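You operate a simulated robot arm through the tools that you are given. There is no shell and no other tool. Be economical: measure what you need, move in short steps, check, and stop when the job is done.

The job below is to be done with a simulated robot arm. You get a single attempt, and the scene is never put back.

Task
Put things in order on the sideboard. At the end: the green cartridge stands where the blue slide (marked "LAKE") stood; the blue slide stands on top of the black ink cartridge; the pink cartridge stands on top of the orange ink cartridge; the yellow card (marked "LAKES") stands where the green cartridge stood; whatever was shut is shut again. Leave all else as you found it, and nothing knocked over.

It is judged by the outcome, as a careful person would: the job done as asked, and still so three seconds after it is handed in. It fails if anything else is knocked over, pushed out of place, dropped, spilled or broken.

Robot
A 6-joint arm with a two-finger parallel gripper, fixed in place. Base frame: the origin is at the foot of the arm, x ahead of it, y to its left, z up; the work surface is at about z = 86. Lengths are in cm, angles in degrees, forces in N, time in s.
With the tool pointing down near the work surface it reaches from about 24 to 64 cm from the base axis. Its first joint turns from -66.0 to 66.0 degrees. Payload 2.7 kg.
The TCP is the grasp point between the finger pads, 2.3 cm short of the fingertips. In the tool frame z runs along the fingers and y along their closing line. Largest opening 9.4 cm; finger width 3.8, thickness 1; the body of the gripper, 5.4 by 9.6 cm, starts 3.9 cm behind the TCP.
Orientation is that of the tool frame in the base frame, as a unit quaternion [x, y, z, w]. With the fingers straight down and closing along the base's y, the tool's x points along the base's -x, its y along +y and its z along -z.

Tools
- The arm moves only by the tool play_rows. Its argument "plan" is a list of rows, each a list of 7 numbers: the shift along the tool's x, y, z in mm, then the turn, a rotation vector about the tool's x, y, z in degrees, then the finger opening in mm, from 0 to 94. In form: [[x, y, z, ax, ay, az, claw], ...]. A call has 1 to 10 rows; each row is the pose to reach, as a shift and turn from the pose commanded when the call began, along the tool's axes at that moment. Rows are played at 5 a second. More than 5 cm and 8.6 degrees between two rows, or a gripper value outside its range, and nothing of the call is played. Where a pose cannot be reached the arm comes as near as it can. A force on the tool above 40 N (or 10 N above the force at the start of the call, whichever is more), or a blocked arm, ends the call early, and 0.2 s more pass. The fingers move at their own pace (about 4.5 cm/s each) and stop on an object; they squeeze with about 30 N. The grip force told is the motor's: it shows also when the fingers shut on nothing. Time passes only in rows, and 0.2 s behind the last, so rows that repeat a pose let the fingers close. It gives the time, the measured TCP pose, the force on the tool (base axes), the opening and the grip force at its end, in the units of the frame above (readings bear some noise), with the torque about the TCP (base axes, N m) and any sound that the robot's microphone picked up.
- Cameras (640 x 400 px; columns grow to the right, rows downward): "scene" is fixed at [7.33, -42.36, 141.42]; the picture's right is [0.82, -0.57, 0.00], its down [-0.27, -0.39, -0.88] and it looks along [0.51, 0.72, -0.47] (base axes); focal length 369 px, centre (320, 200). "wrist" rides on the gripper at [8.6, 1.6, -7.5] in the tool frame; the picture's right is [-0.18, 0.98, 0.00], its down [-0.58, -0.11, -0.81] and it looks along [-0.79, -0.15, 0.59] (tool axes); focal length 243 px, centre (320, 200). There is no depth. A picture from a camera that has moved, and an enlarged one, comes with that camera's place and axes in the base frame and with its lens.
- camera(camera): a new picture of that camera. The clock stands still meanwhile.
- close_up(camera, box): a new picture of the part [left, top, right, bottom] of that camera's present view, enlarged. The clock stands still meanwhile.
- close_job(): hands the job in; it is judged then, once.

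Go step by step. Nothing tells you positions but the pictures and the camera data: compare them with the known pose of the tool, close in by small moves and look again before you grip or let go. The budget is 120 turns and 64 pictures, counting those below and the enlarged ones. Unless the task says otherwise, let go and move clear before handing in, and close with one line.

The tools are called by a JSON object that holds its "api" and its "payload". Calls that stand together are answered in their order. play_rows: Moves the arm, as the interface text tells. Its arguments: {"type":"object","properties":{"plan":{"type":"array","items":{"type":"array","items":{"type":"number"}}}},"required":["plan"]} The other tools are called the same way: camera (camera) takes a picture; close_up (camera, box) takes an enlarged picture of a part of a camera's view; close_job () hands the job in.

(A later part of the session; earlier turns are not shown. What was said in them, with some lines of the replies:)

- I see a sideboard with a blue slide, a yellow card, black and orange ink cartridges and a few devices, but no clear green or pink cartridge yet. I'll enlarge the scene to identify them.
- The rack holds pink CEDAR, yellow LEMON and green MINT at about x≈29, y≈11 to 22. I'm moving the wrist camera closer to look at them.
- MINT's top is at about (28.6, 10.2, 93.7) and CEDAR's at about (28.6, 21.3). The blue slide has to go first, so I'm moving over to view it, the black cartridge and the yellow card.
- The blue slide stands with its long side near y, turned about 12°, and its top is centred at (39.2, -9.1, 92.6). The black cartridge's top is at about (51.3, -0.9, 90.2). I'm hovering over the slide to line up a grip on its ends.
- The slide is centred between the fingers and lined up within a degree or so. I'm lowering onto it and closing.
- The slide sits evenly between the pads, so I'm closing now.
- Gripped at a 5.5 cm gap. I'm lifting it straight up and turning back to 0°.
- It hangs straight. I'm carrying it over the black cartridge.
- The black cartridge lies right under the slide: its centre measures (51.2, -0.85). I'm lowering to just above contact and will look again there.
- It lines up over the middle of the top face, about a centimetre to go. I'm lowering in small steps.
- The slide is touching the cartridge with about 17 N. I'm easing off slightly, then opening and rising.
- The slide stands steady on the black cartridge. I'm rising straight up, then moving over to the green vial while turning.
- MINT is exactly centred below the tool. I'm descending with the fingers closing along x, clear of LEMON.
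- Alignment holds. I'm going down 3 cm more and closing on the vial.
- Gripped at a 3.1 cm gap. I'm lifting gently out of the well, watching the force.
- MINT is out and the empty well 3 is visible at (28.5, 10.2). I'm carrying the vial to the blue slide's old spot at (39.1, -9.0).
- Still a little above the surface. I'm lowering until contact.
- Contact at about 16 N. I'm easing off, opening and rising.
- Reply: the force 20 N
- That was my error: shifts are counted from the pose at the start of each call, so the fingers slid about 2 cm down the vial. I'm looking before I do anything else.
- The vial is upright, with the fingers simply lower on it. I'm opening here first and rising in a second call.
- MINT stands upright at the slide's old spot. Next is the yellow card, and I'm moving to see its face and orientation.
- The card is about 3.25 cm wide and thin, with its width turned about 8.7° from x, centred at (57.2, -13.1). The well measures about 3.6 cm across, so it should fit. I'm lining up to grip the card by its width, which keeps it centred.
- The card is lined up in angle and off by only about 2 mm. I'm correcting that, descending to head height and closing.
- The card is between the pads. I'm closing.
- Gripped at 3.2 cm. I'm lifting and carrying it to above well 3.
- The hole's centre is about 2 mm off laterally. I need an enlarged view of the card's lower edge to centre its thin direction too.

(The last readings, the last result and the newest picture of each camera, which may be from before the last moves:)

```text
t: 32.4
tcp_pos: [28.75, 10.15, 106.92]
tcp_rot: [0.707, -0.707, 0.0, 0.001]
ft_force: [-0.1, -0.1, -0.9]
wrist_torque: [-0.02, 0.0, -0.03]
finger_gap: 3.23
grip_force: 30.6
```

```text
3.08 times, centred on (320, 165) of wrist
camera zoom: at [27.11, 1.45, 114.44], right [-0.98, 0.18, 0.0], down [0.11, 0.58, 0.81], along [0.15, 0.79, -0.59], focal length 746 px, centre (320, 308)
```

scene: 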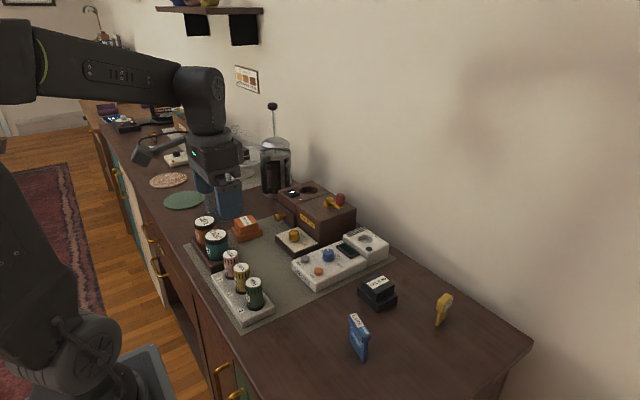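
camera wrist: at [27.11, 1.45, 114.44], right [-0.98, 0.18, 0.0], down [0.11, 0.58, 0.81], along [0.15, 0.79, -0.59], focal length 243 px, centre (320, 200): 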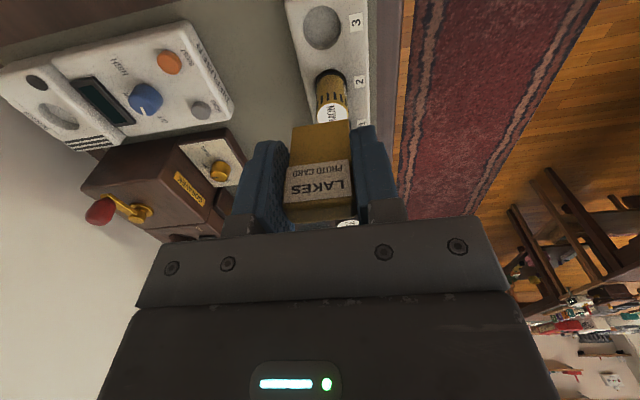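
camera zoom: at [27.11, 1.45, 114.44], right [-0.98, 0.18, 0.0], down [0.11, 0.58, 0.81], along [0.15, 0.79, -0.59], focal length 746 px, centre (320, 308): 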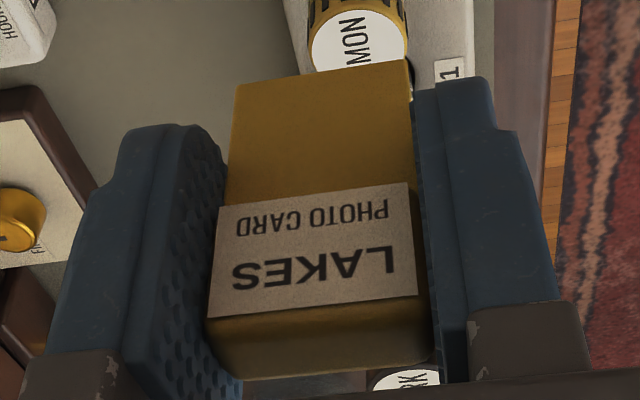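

The card needs to shift about 2 mm in -x and -y. I'm correcting and lowering until its bottom is about 1.5 cm above the rim.

{"api": "play_rows", "payload": {"plan": [[2.3, 1.9, 40, 0, 0, 0, 22], [2.3, 1.9, 80, 0, 0, 0, 22], [2.3, 1.9, 115, 0, 0, 0, 22], [2.3, 1.9, 130, 0, 0, 0, 22], [2.3, 1.9, 130, 0, 0, 0, 22], [2.3, 1.9, 130, 0, 0, 0, 22]]}}

{"api": "close_up", "payload": {"camera": "wrist", "box": [260, 40, 400, 230]}}

{"api": "close_up", "payload": {"camera": "scene", "box": [210, 250, 290, 330]}}

```text
t: 33.8
tcp_pos: [28.5, 9.86, 94.01]
tcp_rot: [-0.707, 0.707, 0.0, 0.0]
ft_force: [0.3, 0.4, 0.1]
wrist_torque: [-0.02, 0.01, 0.0]
finger_gap: 3.2
grip_force: 29.9
```

```text
2.11 times, centred on (330, 135) of wrist
camera zoom: at [26.94, 1.16, 101.48], right [-0.98, 0.18, 0.0], down [0.11, 0.58, 0.81], along [0.15, 0.79, -0.59], focal length 511 px, centre (299, 337)
```

zoom: 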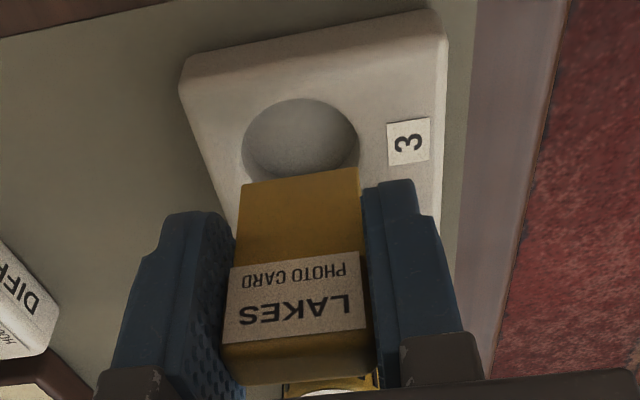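

```text
5.00 times, centred on (250, 290) of scene
camera zoom: at [7.33, -42.36, 141.42], right [0.82, -0.57, 0.0], down [-0.27, -0.39, -0.88], along [0.51, 0.72, -0.47], focal length 1843 px, centre (670, -250)
```

zoom: 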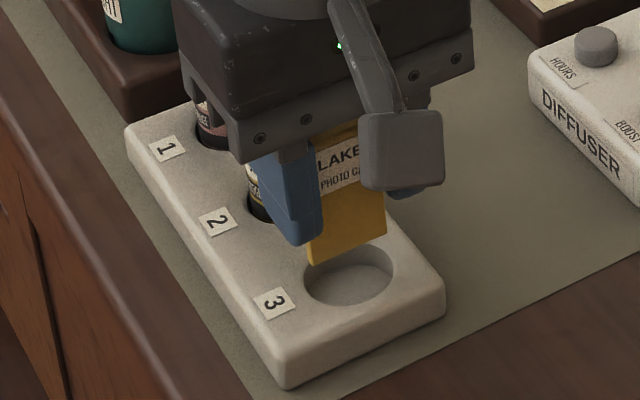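

The card lines up with the hole in both views. I'm lowering it into the well with force watched.

{"api": "play_rows", "payload": {"plan": [[0, 0, 8, 0, 0, 0, 22], [0, 0, 13, 0, 0, 0, 22], [0, 0, 17, 0, 0, 0, 22], [0, 0, 21, 0, 0, 0, 22], [0, 0, 24, 0, 0, 0, 22], [0, 0, 24, 0, 0, 0, 22]]}}

{"api": "close_up", "payload": {"camera": "scene", "box": [210, 250, 290, 330]}}

```text
t: 35.2
tcp_pos: [28.59, 9.86, 91.5]
tcp_rot: [-0.707, 0.707, 0.0, 0.0]
ft_force: [0.2, 0.1, 1.5]
wrist_torque: [0.02, -0.01, 0.02]
finger_gap: 3.19
grip_force: 30.0
```

```text
5.00 times, centred on (250, 290) of scene
camera zoom: at [7.33, -42.36, 141.42], right [0.82, -0.57, 0.0], down [-0.27, -0.39, -0.88], along [0.51, 0.72, -0.47], focal length 1843 px, centre (670, -250)
```

zoom: 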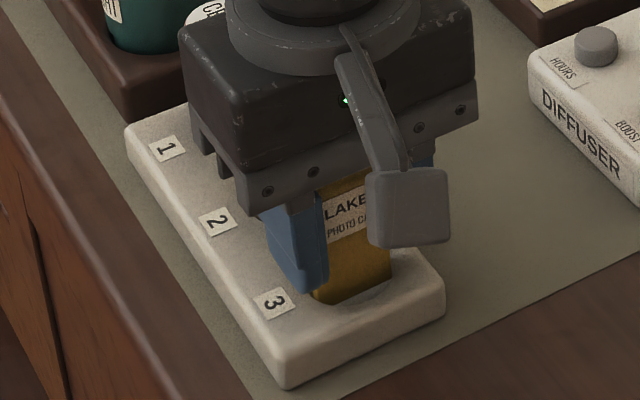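

It's in the well without resistance. I'm lowering a few more millimetres to find the floor.

{"api": "play_rows", "payload": {"plan": [[0, 0, 2, 0, 0, 0, 22], [0, 0, 4, 0, 0, 0, 22], [0, 0, 4, 0, 0, 0, 22]]}}

```text
t: 36.0
tcp_pos: [28.5, 9.82, 91.17]
tcp_rot: [0.708, -0.706, 0.0, 0.0]
ft_force: [0.6, -0.4, -0.2]
wrist_torque: [0.02, 0.0, -0.01]
finger_gap: 3.22
grip_force: 29.4
```

{"api": "play_rows", "payload": {"plan": [[0, 0, 2, 0, 0, 0, 22], [0, 0, 4, 0, 0, 0, 22], [0, 0, 4, 0, 0, 0, 22]]}}

```text
t: 36.8
tcp_pos: [28.52, 9.9, 90.85]
tcp_rot: [-0.707, 0.707, 0.0, 0.003]
ft_force: [-3.7, -0.2, 29.4]
wrist_torque: [0.06, 0.15, 0.0]
finger_gap: 3.22
grip_force: 30.2
```

The floor is reached. I'm easing up 2 mm to take off the load, then opening a little.

{"api": "play_rows", "payload": {"plan": [[0, 0, -2, 0, 0, 0, 22], [0, 0, -2, 0, 0, 0, 34], [0, 0, -2, 0, 0, 0, 45], [0, 0, -2, 0, 0, 0, 55], [0, 0, -2, 0, 0, 0, 55]]}}

{"api": "close_up", "payload": {"camera": "scene", "box": [210, 250, 290, 330]}}

```text
t: 38.0
tcp_pos: [28.6, 9.92, 90.94]
tcp_rot: [-0.707, 0.707, 0.0, 0.0]
ft_force: [-0.3, 0.2, -0.9]
wrist_torque: [-0.02, -0.02, -0.01]
finger_gap: 5.49
grip_force: 0.0
```

```text
5.00 times, centred on (250, 290) of scene
camera zoom: at [7.33, -42.36, 141.42], right [0.82, -0.57, 0.0], down [-0.27, -0.39, -0.88], along [0.51, 0.72, -0.47], focal length 1843 px, centre (670, -250)
```

zoom: 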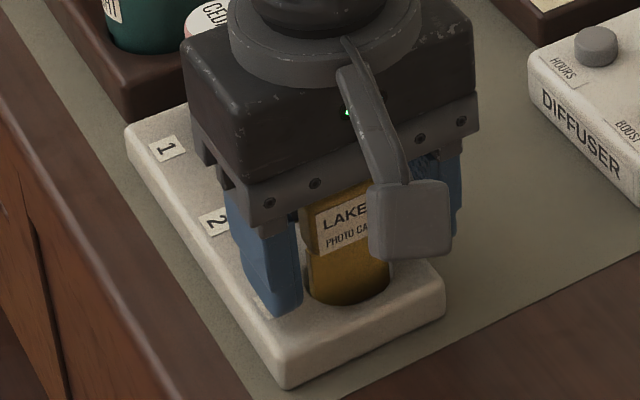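

The yellow card stands in well 3. I'm rising straight up and moving over pink CEDAR.

{"api": "play_rows", "payload": {"plan": [[0, 0, -20, 0, 0, 0, 55], [0, 0, -60, 0, 0, 0, 55], [0, 0, -105, 0, 0, 0, 60], [0, 0, -150, 0, 0, 0, 70], [-40, 0, -160, 0, 0, 0, 75], [-80, 0, -160, 0, 0, 0, 75], [-114, 0, -160, 0, 0, 0, 75], [-114, 0, -160, 0, 0, 0, 75]]}}

{"api": "camera", "payload": {"camera": "wrist"}}

{"api": "close_up", "payload": {"camera": "scene", "box": [180, 200, 300, 330]}}

```text
t: 39.8
tcp_pos: [28.6, 21.34, 106.94]
tcp_rot: [-0.707, 0.707, 0.0, 0.0]
ft_force: [0.3, -0.8, 0.2]
wrist_torque: [0.01, 0.01, 0.04]
finger_gap: 7.49
grip_force: 0.0
```

```text
18 pictures are left
camera wrist: at [26.95, 12.66, 114.5], right [-0.98, 0.18, 0.0], down [0.11, 0.58, 0.81], along [0.15, 0.79, -0.59], focal length 243 px, centre (320, 200)
```

wrist: 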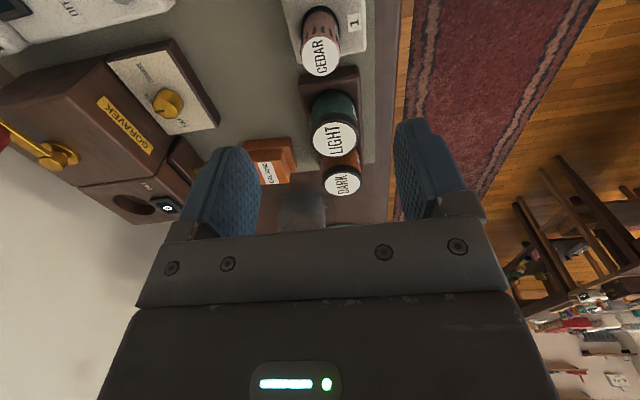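

```text
3.08 times, centred on (240, 265) of scene
camera zoom: at [7.34, -42.36, 141.42], right [0.82, -0.57, 0.0], down [-0.27, -0.39, -0.88], along [0.51, 0.72, -0.47], focal length 1134 px, centre (566, 0)
```

zoom: 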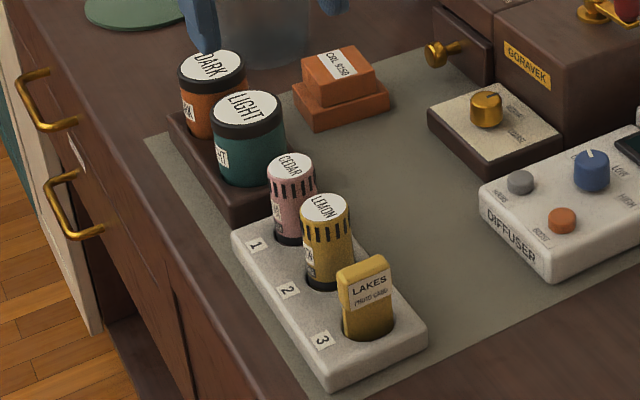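

The card stands upright in well 3, and CEDAR is about 2 mm off. I'm correcting, descending and closing.

{"api": "play_rows", "payload": {"plan": [[-2, 0.8, 40, 0, 0, 0, 75], [-2, 0.8, 80, 0, 0, 0, 75], [-2, 0.8, 120, 0, 0, 0, 75], [-2, 0.8, 140, 0, 0, 0, 75], [-2, 0.8, 151, 0, 0, 0, 75], [-2, 0.8, 151, 0, 0, 0, 75]]}}

{"api": "camera", "payload": {"camera": "wrist"}}

```text
t: 41.2
tcp_pos: [28.43, 21.41, 91.73]
tcp_rot: [-0.707, 0.708, -0.001, 0.0]
ft_force: [1.1, 0.2, -0.4]
wrist_torque: [0.0, -0.01, 0.03]
finger_gap: 7.48
grip_force: 0.1
```

```text
16 pictures are left
camera wrist: at [26.89, 12.78, 99.28], right [-0.98, 0.18, 0.0], down [0.11, 0.58, 0.81], along [0.15, 0.79, -0.59], focal length 243 px, centre (320, 200)
```

wrist: 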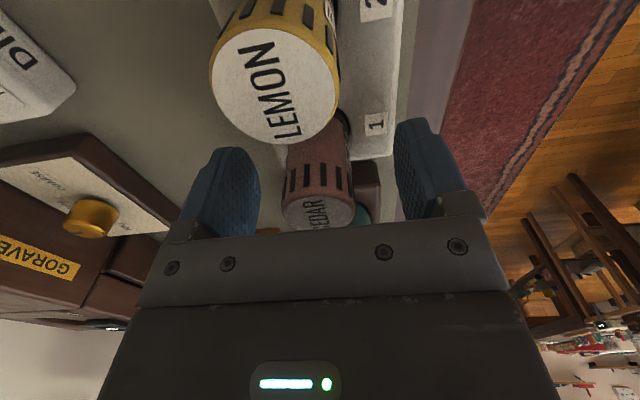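

CEDAR is between the pads. I'm closing, then lifting straight up.

{"api": "play_rows", "payload": {"plan": [[0, 0, 0, 0, 0, 0, 55], [0, 0, 0, 0, 0, 0, 38], [0, 0, 0, 0, 0, 0, 20], [0, 0, 0, 0, 0, 0, 20], [0, 0, 0, 0, 0, 0, 20]]}}

{"api": "play_rows", "payload": {"plan": [[0, 0, -10, 0, 0, 0, 20], [0, 0, -25, 0, 0, 0, 20], [0, 0, -65, 0, 0, 0, 20], [0, 0, -110, 0, 0, 0, 20], [0, 0, -150, 0, 0, 0, 20], [0, 0, -150, 0, 0, 0, 20]]}}

{"api": "camera", "payload": {"camera": "wrist"}}

{"api": "camera", "payload": {"camera": "scene"}}

```text
t: 42.4
tcp_pos: [28.57, 21.46, 91.71]
tcp_rot: [0.707, -0.707, 0.0, 0.0]
ft_force: [1.0, -0.2, 1.4]
wrist_torque: [-0.01, 0.0, -0.02]
finger_gap: 3.07
grip_force: 29.6
```

```text
t: 43.8
tcp_pos: [28.37, 21.48, 106.79]
tcp_rot: [0.707, -0.707, 0.0, 0.0]
ft_force: [0.4, -0.8, -0.2]
wrist_torque: [0.02, 0.01, 0.02]
finger_gap: 3.08
grip_force: 30.0
```

```text
15 pictures are left
camera wrist: at [26.9, 12.77, 114.43], right [-0.98, 0.18, 0.0], down [0.11, 0.58, 0.81], along [0.15, 0.79, -0.59], focal length 243 px, centre (320, 200)
```

wrist: 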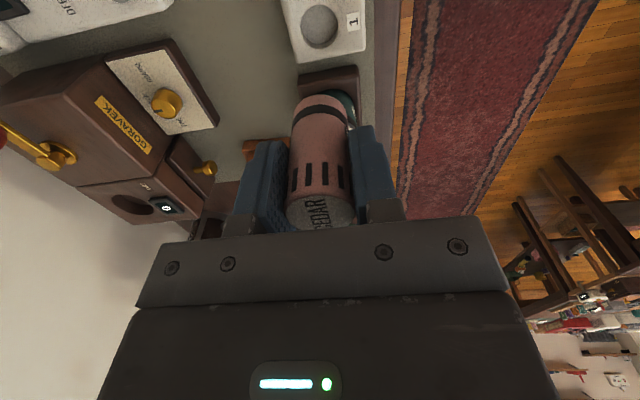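

```text
14 pictures are left
```

scene: 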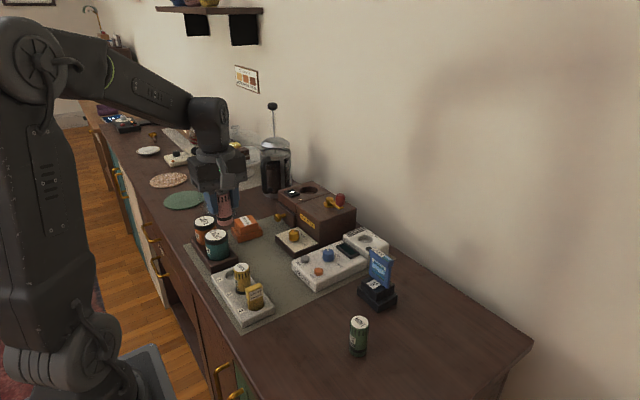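

Everything else is in place. I'm carrying CEDAR over the orange cartridge, near (39.1, 36.8).

{"api": "play_rows", "payload": {"plan": [[-38, -27, 0, 0, 0, 0, 20], [-76, -54, 0, 0, 0, 0, 20], [-114, -80, 0, 0, 0, 0, 20], [-153, -107, 0, 0, 0, 0, 20], [-153, -107, 0, 0, 0, 0, 20], [-153, -107, 0, 0, 0, 0, 20]]}}

{"api": "camera", "payload": {"camera": "wrist"}}

{"api": "close_up", "payload": {"camera": "scene", "box": [190, 160, 310, 260]}}

```text
t: 45.2
tcp_pos: [39.02, 36.85, 106.88]
tcp_rot: [0.707, -0.707, 0.0, 0.0]
ft_force: [0.0, 0.1, -0.7]
wrist_torque: [-0.01, -0.01, 0.0]
finger_gap: 3.1
grip_force: 29.9
```

```text
13 pictures are left
camera wrist: at [37.56, 28.1, 114.35], right [-0.98, 0.18, 0.0], down [0.11, 0.58, 0.81], along [0.15, 0.79, -0.59], focal length 243 px, centre (320, 200)
```

wrist: 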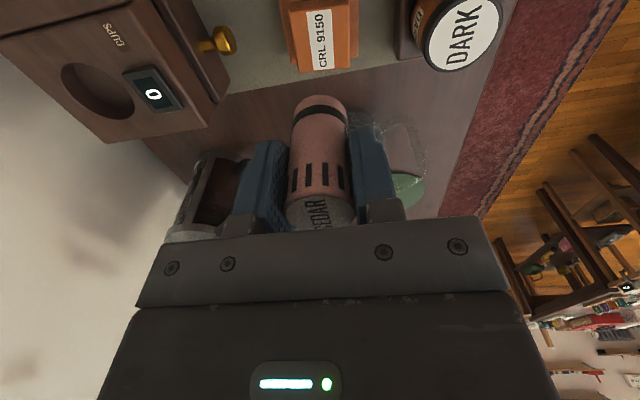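

```text
4.00 times, centred on (250, 210) of scene
camera zoom: at [7.34, -42.36, 141.42], right [0.82, -0.57, 0.0], down [-0.27, -0.39, -0.88], along [0.51, 0.72, -0.47], focal length 1475 px, centre (600, 160)
```

zoom: 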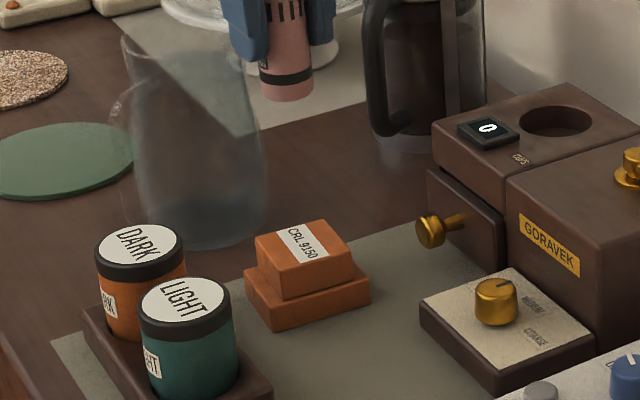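

{"api": "close_up", "payload": {"camera": "wrist", "box": [270, 0, 370, 120]}}

```text
3.33 times, centred on (320, 60) of wrist
camera zoom: at [37.56, 28.1, 114.35], right [-0.98, 0.18, 0.0], down [0.11, 0.58, 0.81], along [0.15, 0.79, -0.59], focal length 809 px, centre (320, 667)
```

zoom: 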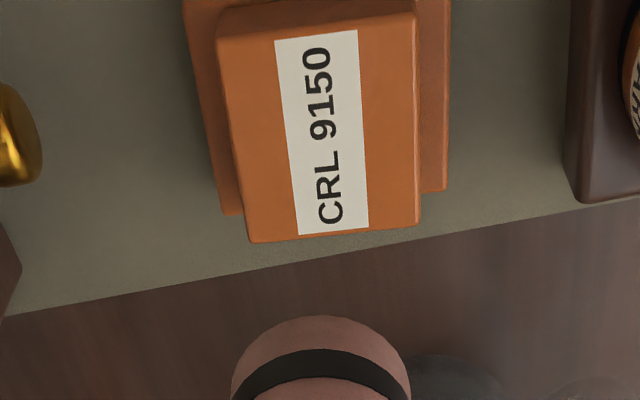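

The orange top's centre is 1 mm and 3 mm off. I'm correcting and lowering to about 1 cm above it.

{"api": "play_rows", "payload": {"plan": [[-3.3, 1, 30, 0, 0, 0, 20], [-3.3, 1, 60, 0, 0, 0, 20], [-3.3, 1, 85, 0, 0, 0, 20], [-3.3, 1, 98, 0, 0, 0, 20], [-3.3, 1, 98, 0, 0, 0, 20]]}}

{"api": "close_up", "payload": {"camera": "scene", "box": [190, 180, 300, 260]}}

{"api": "close_up", "payload": {"camera": "wrist", "box": [250, 20, 390, 160]}}

```text
t: 46.4
tcp_pos: [39.01, 37.1, 96.81]
tcp_rot: [0.707, -0.707, 0.0, 0.0]
ft_force: [0.4, 0.4, -0.7]
wrist_torque: [0.02, 0.02, 0.02]
finger_gap: 3.1
grip_force: 30.0
```

```text
5.00 times, centred on (245, 220) of scene
camera zoom: at [7.34, -42.36, 141.42], right [0.82, -0.57, 0.0], down [-0.27, -0.39, -0.88], along [0.51, 0.72, -0.47], focal length 1843 px, centre (695, 100)
```

zoom: 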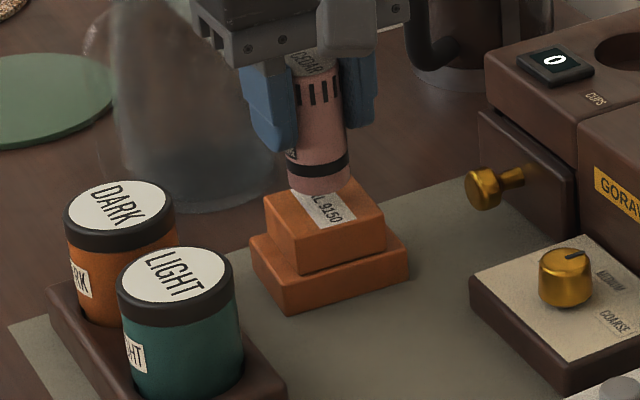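

```text
2.86 times, centred on (320, 90) of wrist
camera zoom: at [37.5, 28.43, 104.53], right [-0.98, 0.18, 0.0], down [0.11, 0.58, 0.81], along [0.15, 0.79, -0.59], focal length 693 px, centre (320, 514)
```

zoom: 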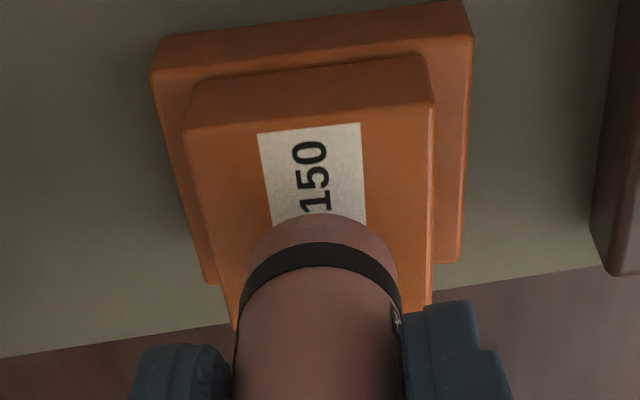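

Both views agree that CEDAR is centred over the orange top. I'm lowering in small steps to contact.

{"api": "play_rows", "payload": {"plan": [[0, 0, 6, 0, 0, 0, 20], [0, 0, 9, 0, 0, 0, 20], [0, 0, 11, 0, 0, 0, 20], [0, 0, 11, 0, 0, 0, 20]]}}

```text
t: 47.4
tcp_pos: [39.04, 37.07, 95.93]
tcp_rot: [0.708, -0.707, 0.001, 0.001]
ft_force: [0.1, -0.5, -0.5]
wrist_torque: [0.03, -0.03, 0.01]
finger_gap: 3.1
grip_force: 30.0
```

{"api": "play_rows", "payload": {"plan": [[0, 0, 2, 0, 0, 0, 20], [0, 0, 3, 0, 0, 0, 20], [0, 0, 3, 0, 0, 0, 20]]}}

```text
t: 48.2
tcp_pos: [38.9, 37.14, 95.73]
tcp_rot: [0.707, -0.707, 0.0, -0.001]
ft_force: [-1.4, -0.6, 6.5]
wrist_torque: [-0.04, 0.06, 0.01]
finger_gap: 3.09
grip_force: 29.7
```

Light contact at 6.5 N. I'm checking the placement before letting go.

{"api": "close_up", "payload": {"camera": "scene", "box": [215, 190, 285, 250]}}

{"api": "close_up", "payload": {"camera": "wrist", "box": [250, 20, 390, 160]}}

```text
6.67 times, centred on (250, 220) of scene
camera zoom: at [7.32, -42.37, 141.42], right [0.82, -0.57, 0.0], down [-0.27, -0.39, -0.88], along [0.51, 0.72, -0.47], focal length 2458 px, centre (787, 67)
```

zoom: 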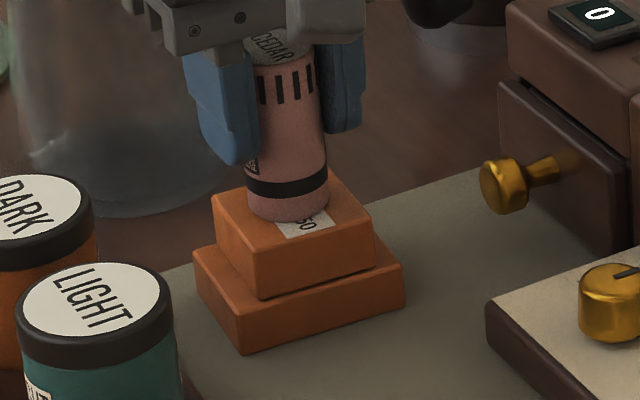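

```text
2.86 times, centred on (320, 90) of wrist
camera zoom: at [37.48, 28.42, 103.23], right [-0.98, 0.18, 0.0], down [0.11, 0.58, 0.81], along [0.15, 0.79, -0.59], focal length 693 px, centre (320, 514)
```

zoom: 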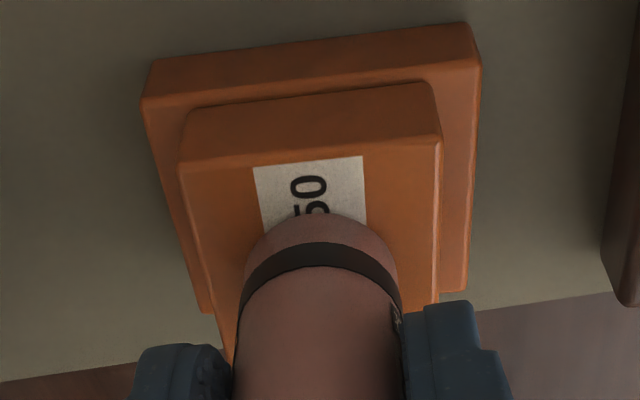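

CEDAR rests fully on the upper face, slightly beyond centre but well supported. I'm easing off a millimetre and opening.

{"api": "play_rows", "payload": {"plan": [[0, 0, -0.8, 0, 0, 0, 20], [0, 0, -0.8, 0, 0, 0, 34], [0, 0, -0.8, 0, 0, 0, 45], [0, 0, -0.8, 0, 0, 0, 60], [0, 0, -0.8, 0, 0, 0, 60]]}}

{"api": "close_up", "payload": {"camera": "scene", "box": [215, 190, 285, 250]}}

```text
t: 49.4
tcp_pos: [39.08, 37.09, 95.76]
tcp_rot: [0.707, -0.707, -0.001, 0.0]
ft_force: [-0.2, -0.4, 0.0]
wrist_torque: [0.0, 0.02, 0.06]
finger_gap: 6.02
grip_force: 0.0
```

```text
6.67 times, centred on (250, 220) of scene
camera zoom: at [7.33, -42.36, 141.42], right [0.82, -0.57, 0.0], down [-0.27, -0.39, -0.88], along [0.51, 0.72, -0.47], focal length 2458 px, centre (787, 67)
```

zoom: 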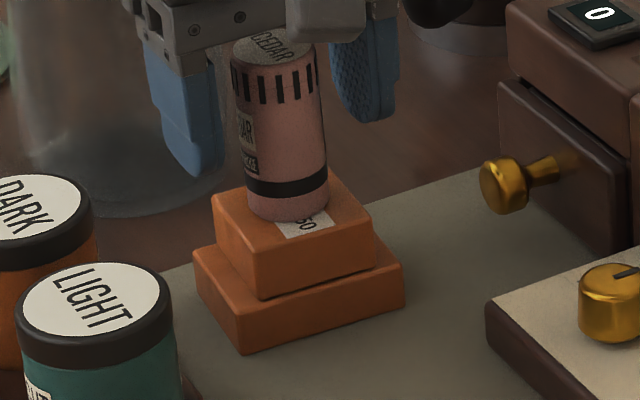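

It stands steady. I'm rising clear and taking a last overall look.

{"api": "play_rows", "payload": {"plan": [[0, 0, -25, 0, 0, 0, 60], [0, 0, -65, 0, 0, 0, 60], [0, 0, -110, 0, 0, 0, 60], [0, 0, -150, 0, 0, 0, 60], [40, 30, -160, 0, 0, 0, 60], [80, 60, -160, 0, 0, 0, 60], [80, 60, -160, 0, 0, 0, 60]]}}

{"api": "camera", "payload": {"camera": "scene"}}

{"api": "close_up", "payload": {"camera": "scene", "box": [180, 190, 410, 370]}}

```text
refused: row 5 steps farther than a row can; nothing moved
```

```text
5 pictures are left
```

scene: 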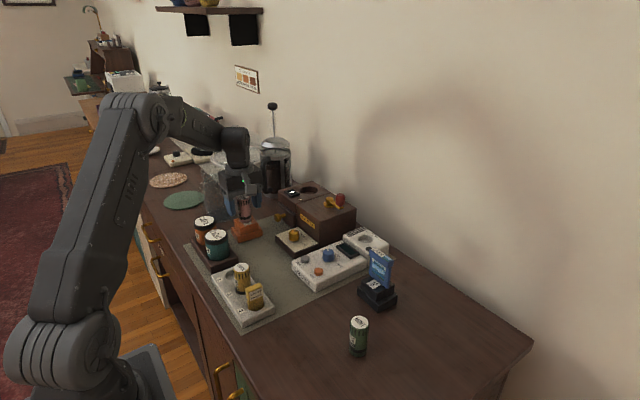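

```text
2.22 times, centred on (295, 280) of scene
camera zoom: at [7.33, -42.36, 141.42], right [0.82, -0.57, 0.0], down [-0.27, -0.39, -0.88], along [0.51, 0.72, -0.47], focal length 819 px, centre (376, 22)
```

zoom: 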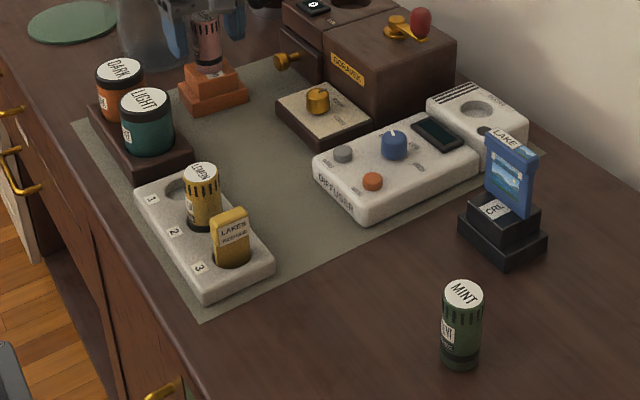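

The last step was too big, so nothing moved. I'm rising straight up only.

{"api": "play_rows", "payload": {"plan": [[0, 0, -25, 0, 0, 0, 60], [0, 0, -65, 0, 0, 0, 60], [0, 0, -105, 0, 0, 0, 60], [0, 0, -145, 0, 0, 0, 60], [30, 20, -155, 0, 0, 0, 60], [60, 40, -155, 0, 0, 0, 60], [60, 40, -155, 0, 0, 0, 60]]}}

{"api": "close_up", "payload": {"camera": "scene", "box": [150, 150, 430, 370]}}

```text
t: 51.0
tcp_pos: [34.84, 31.16, 111.13]
tcp_rot: [-0.707, 0.708, 0.0, -0.001]
ft_force: [0.1, -0.6, -0.1]
wrist_torque: [-0.02, 0.02, -0.03]
finger_gap: 6.02
grip_force: 0.1
```

```text
1.82 times, centred on (290, 260) of scene
camera zoom: at [7.33, -42.36, 141.42], right [0.82, -0.57, 0.0], down [-0.27, -0.39, -0.88], along [0.51, 0.72, -0.47], focal length 670 px, centre (374, 91)
```

zoom: 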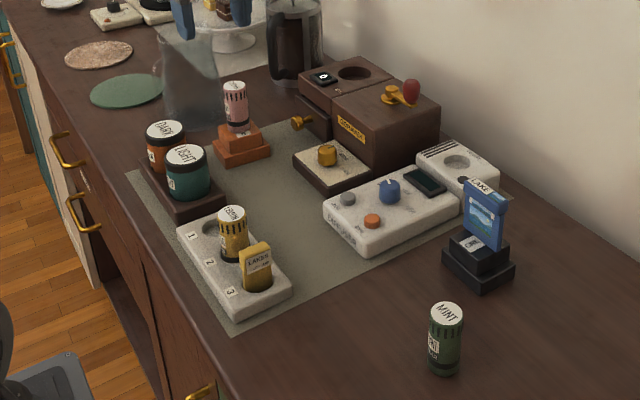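

All four items stand where they were asked for, nothing else has moved, and the arm is clear, so I'm handing in.

{"api": "close_job", "payload": {}}

```text
The job is handed in.
```

The job is handed in: green MINT stands where the blue slide was, the blue slide is on the black cartridge, pink CEDAR is on the orange cartridge, and the yellow card is in well 3; I opened nothing, and the last picture showed nothing knocked over.
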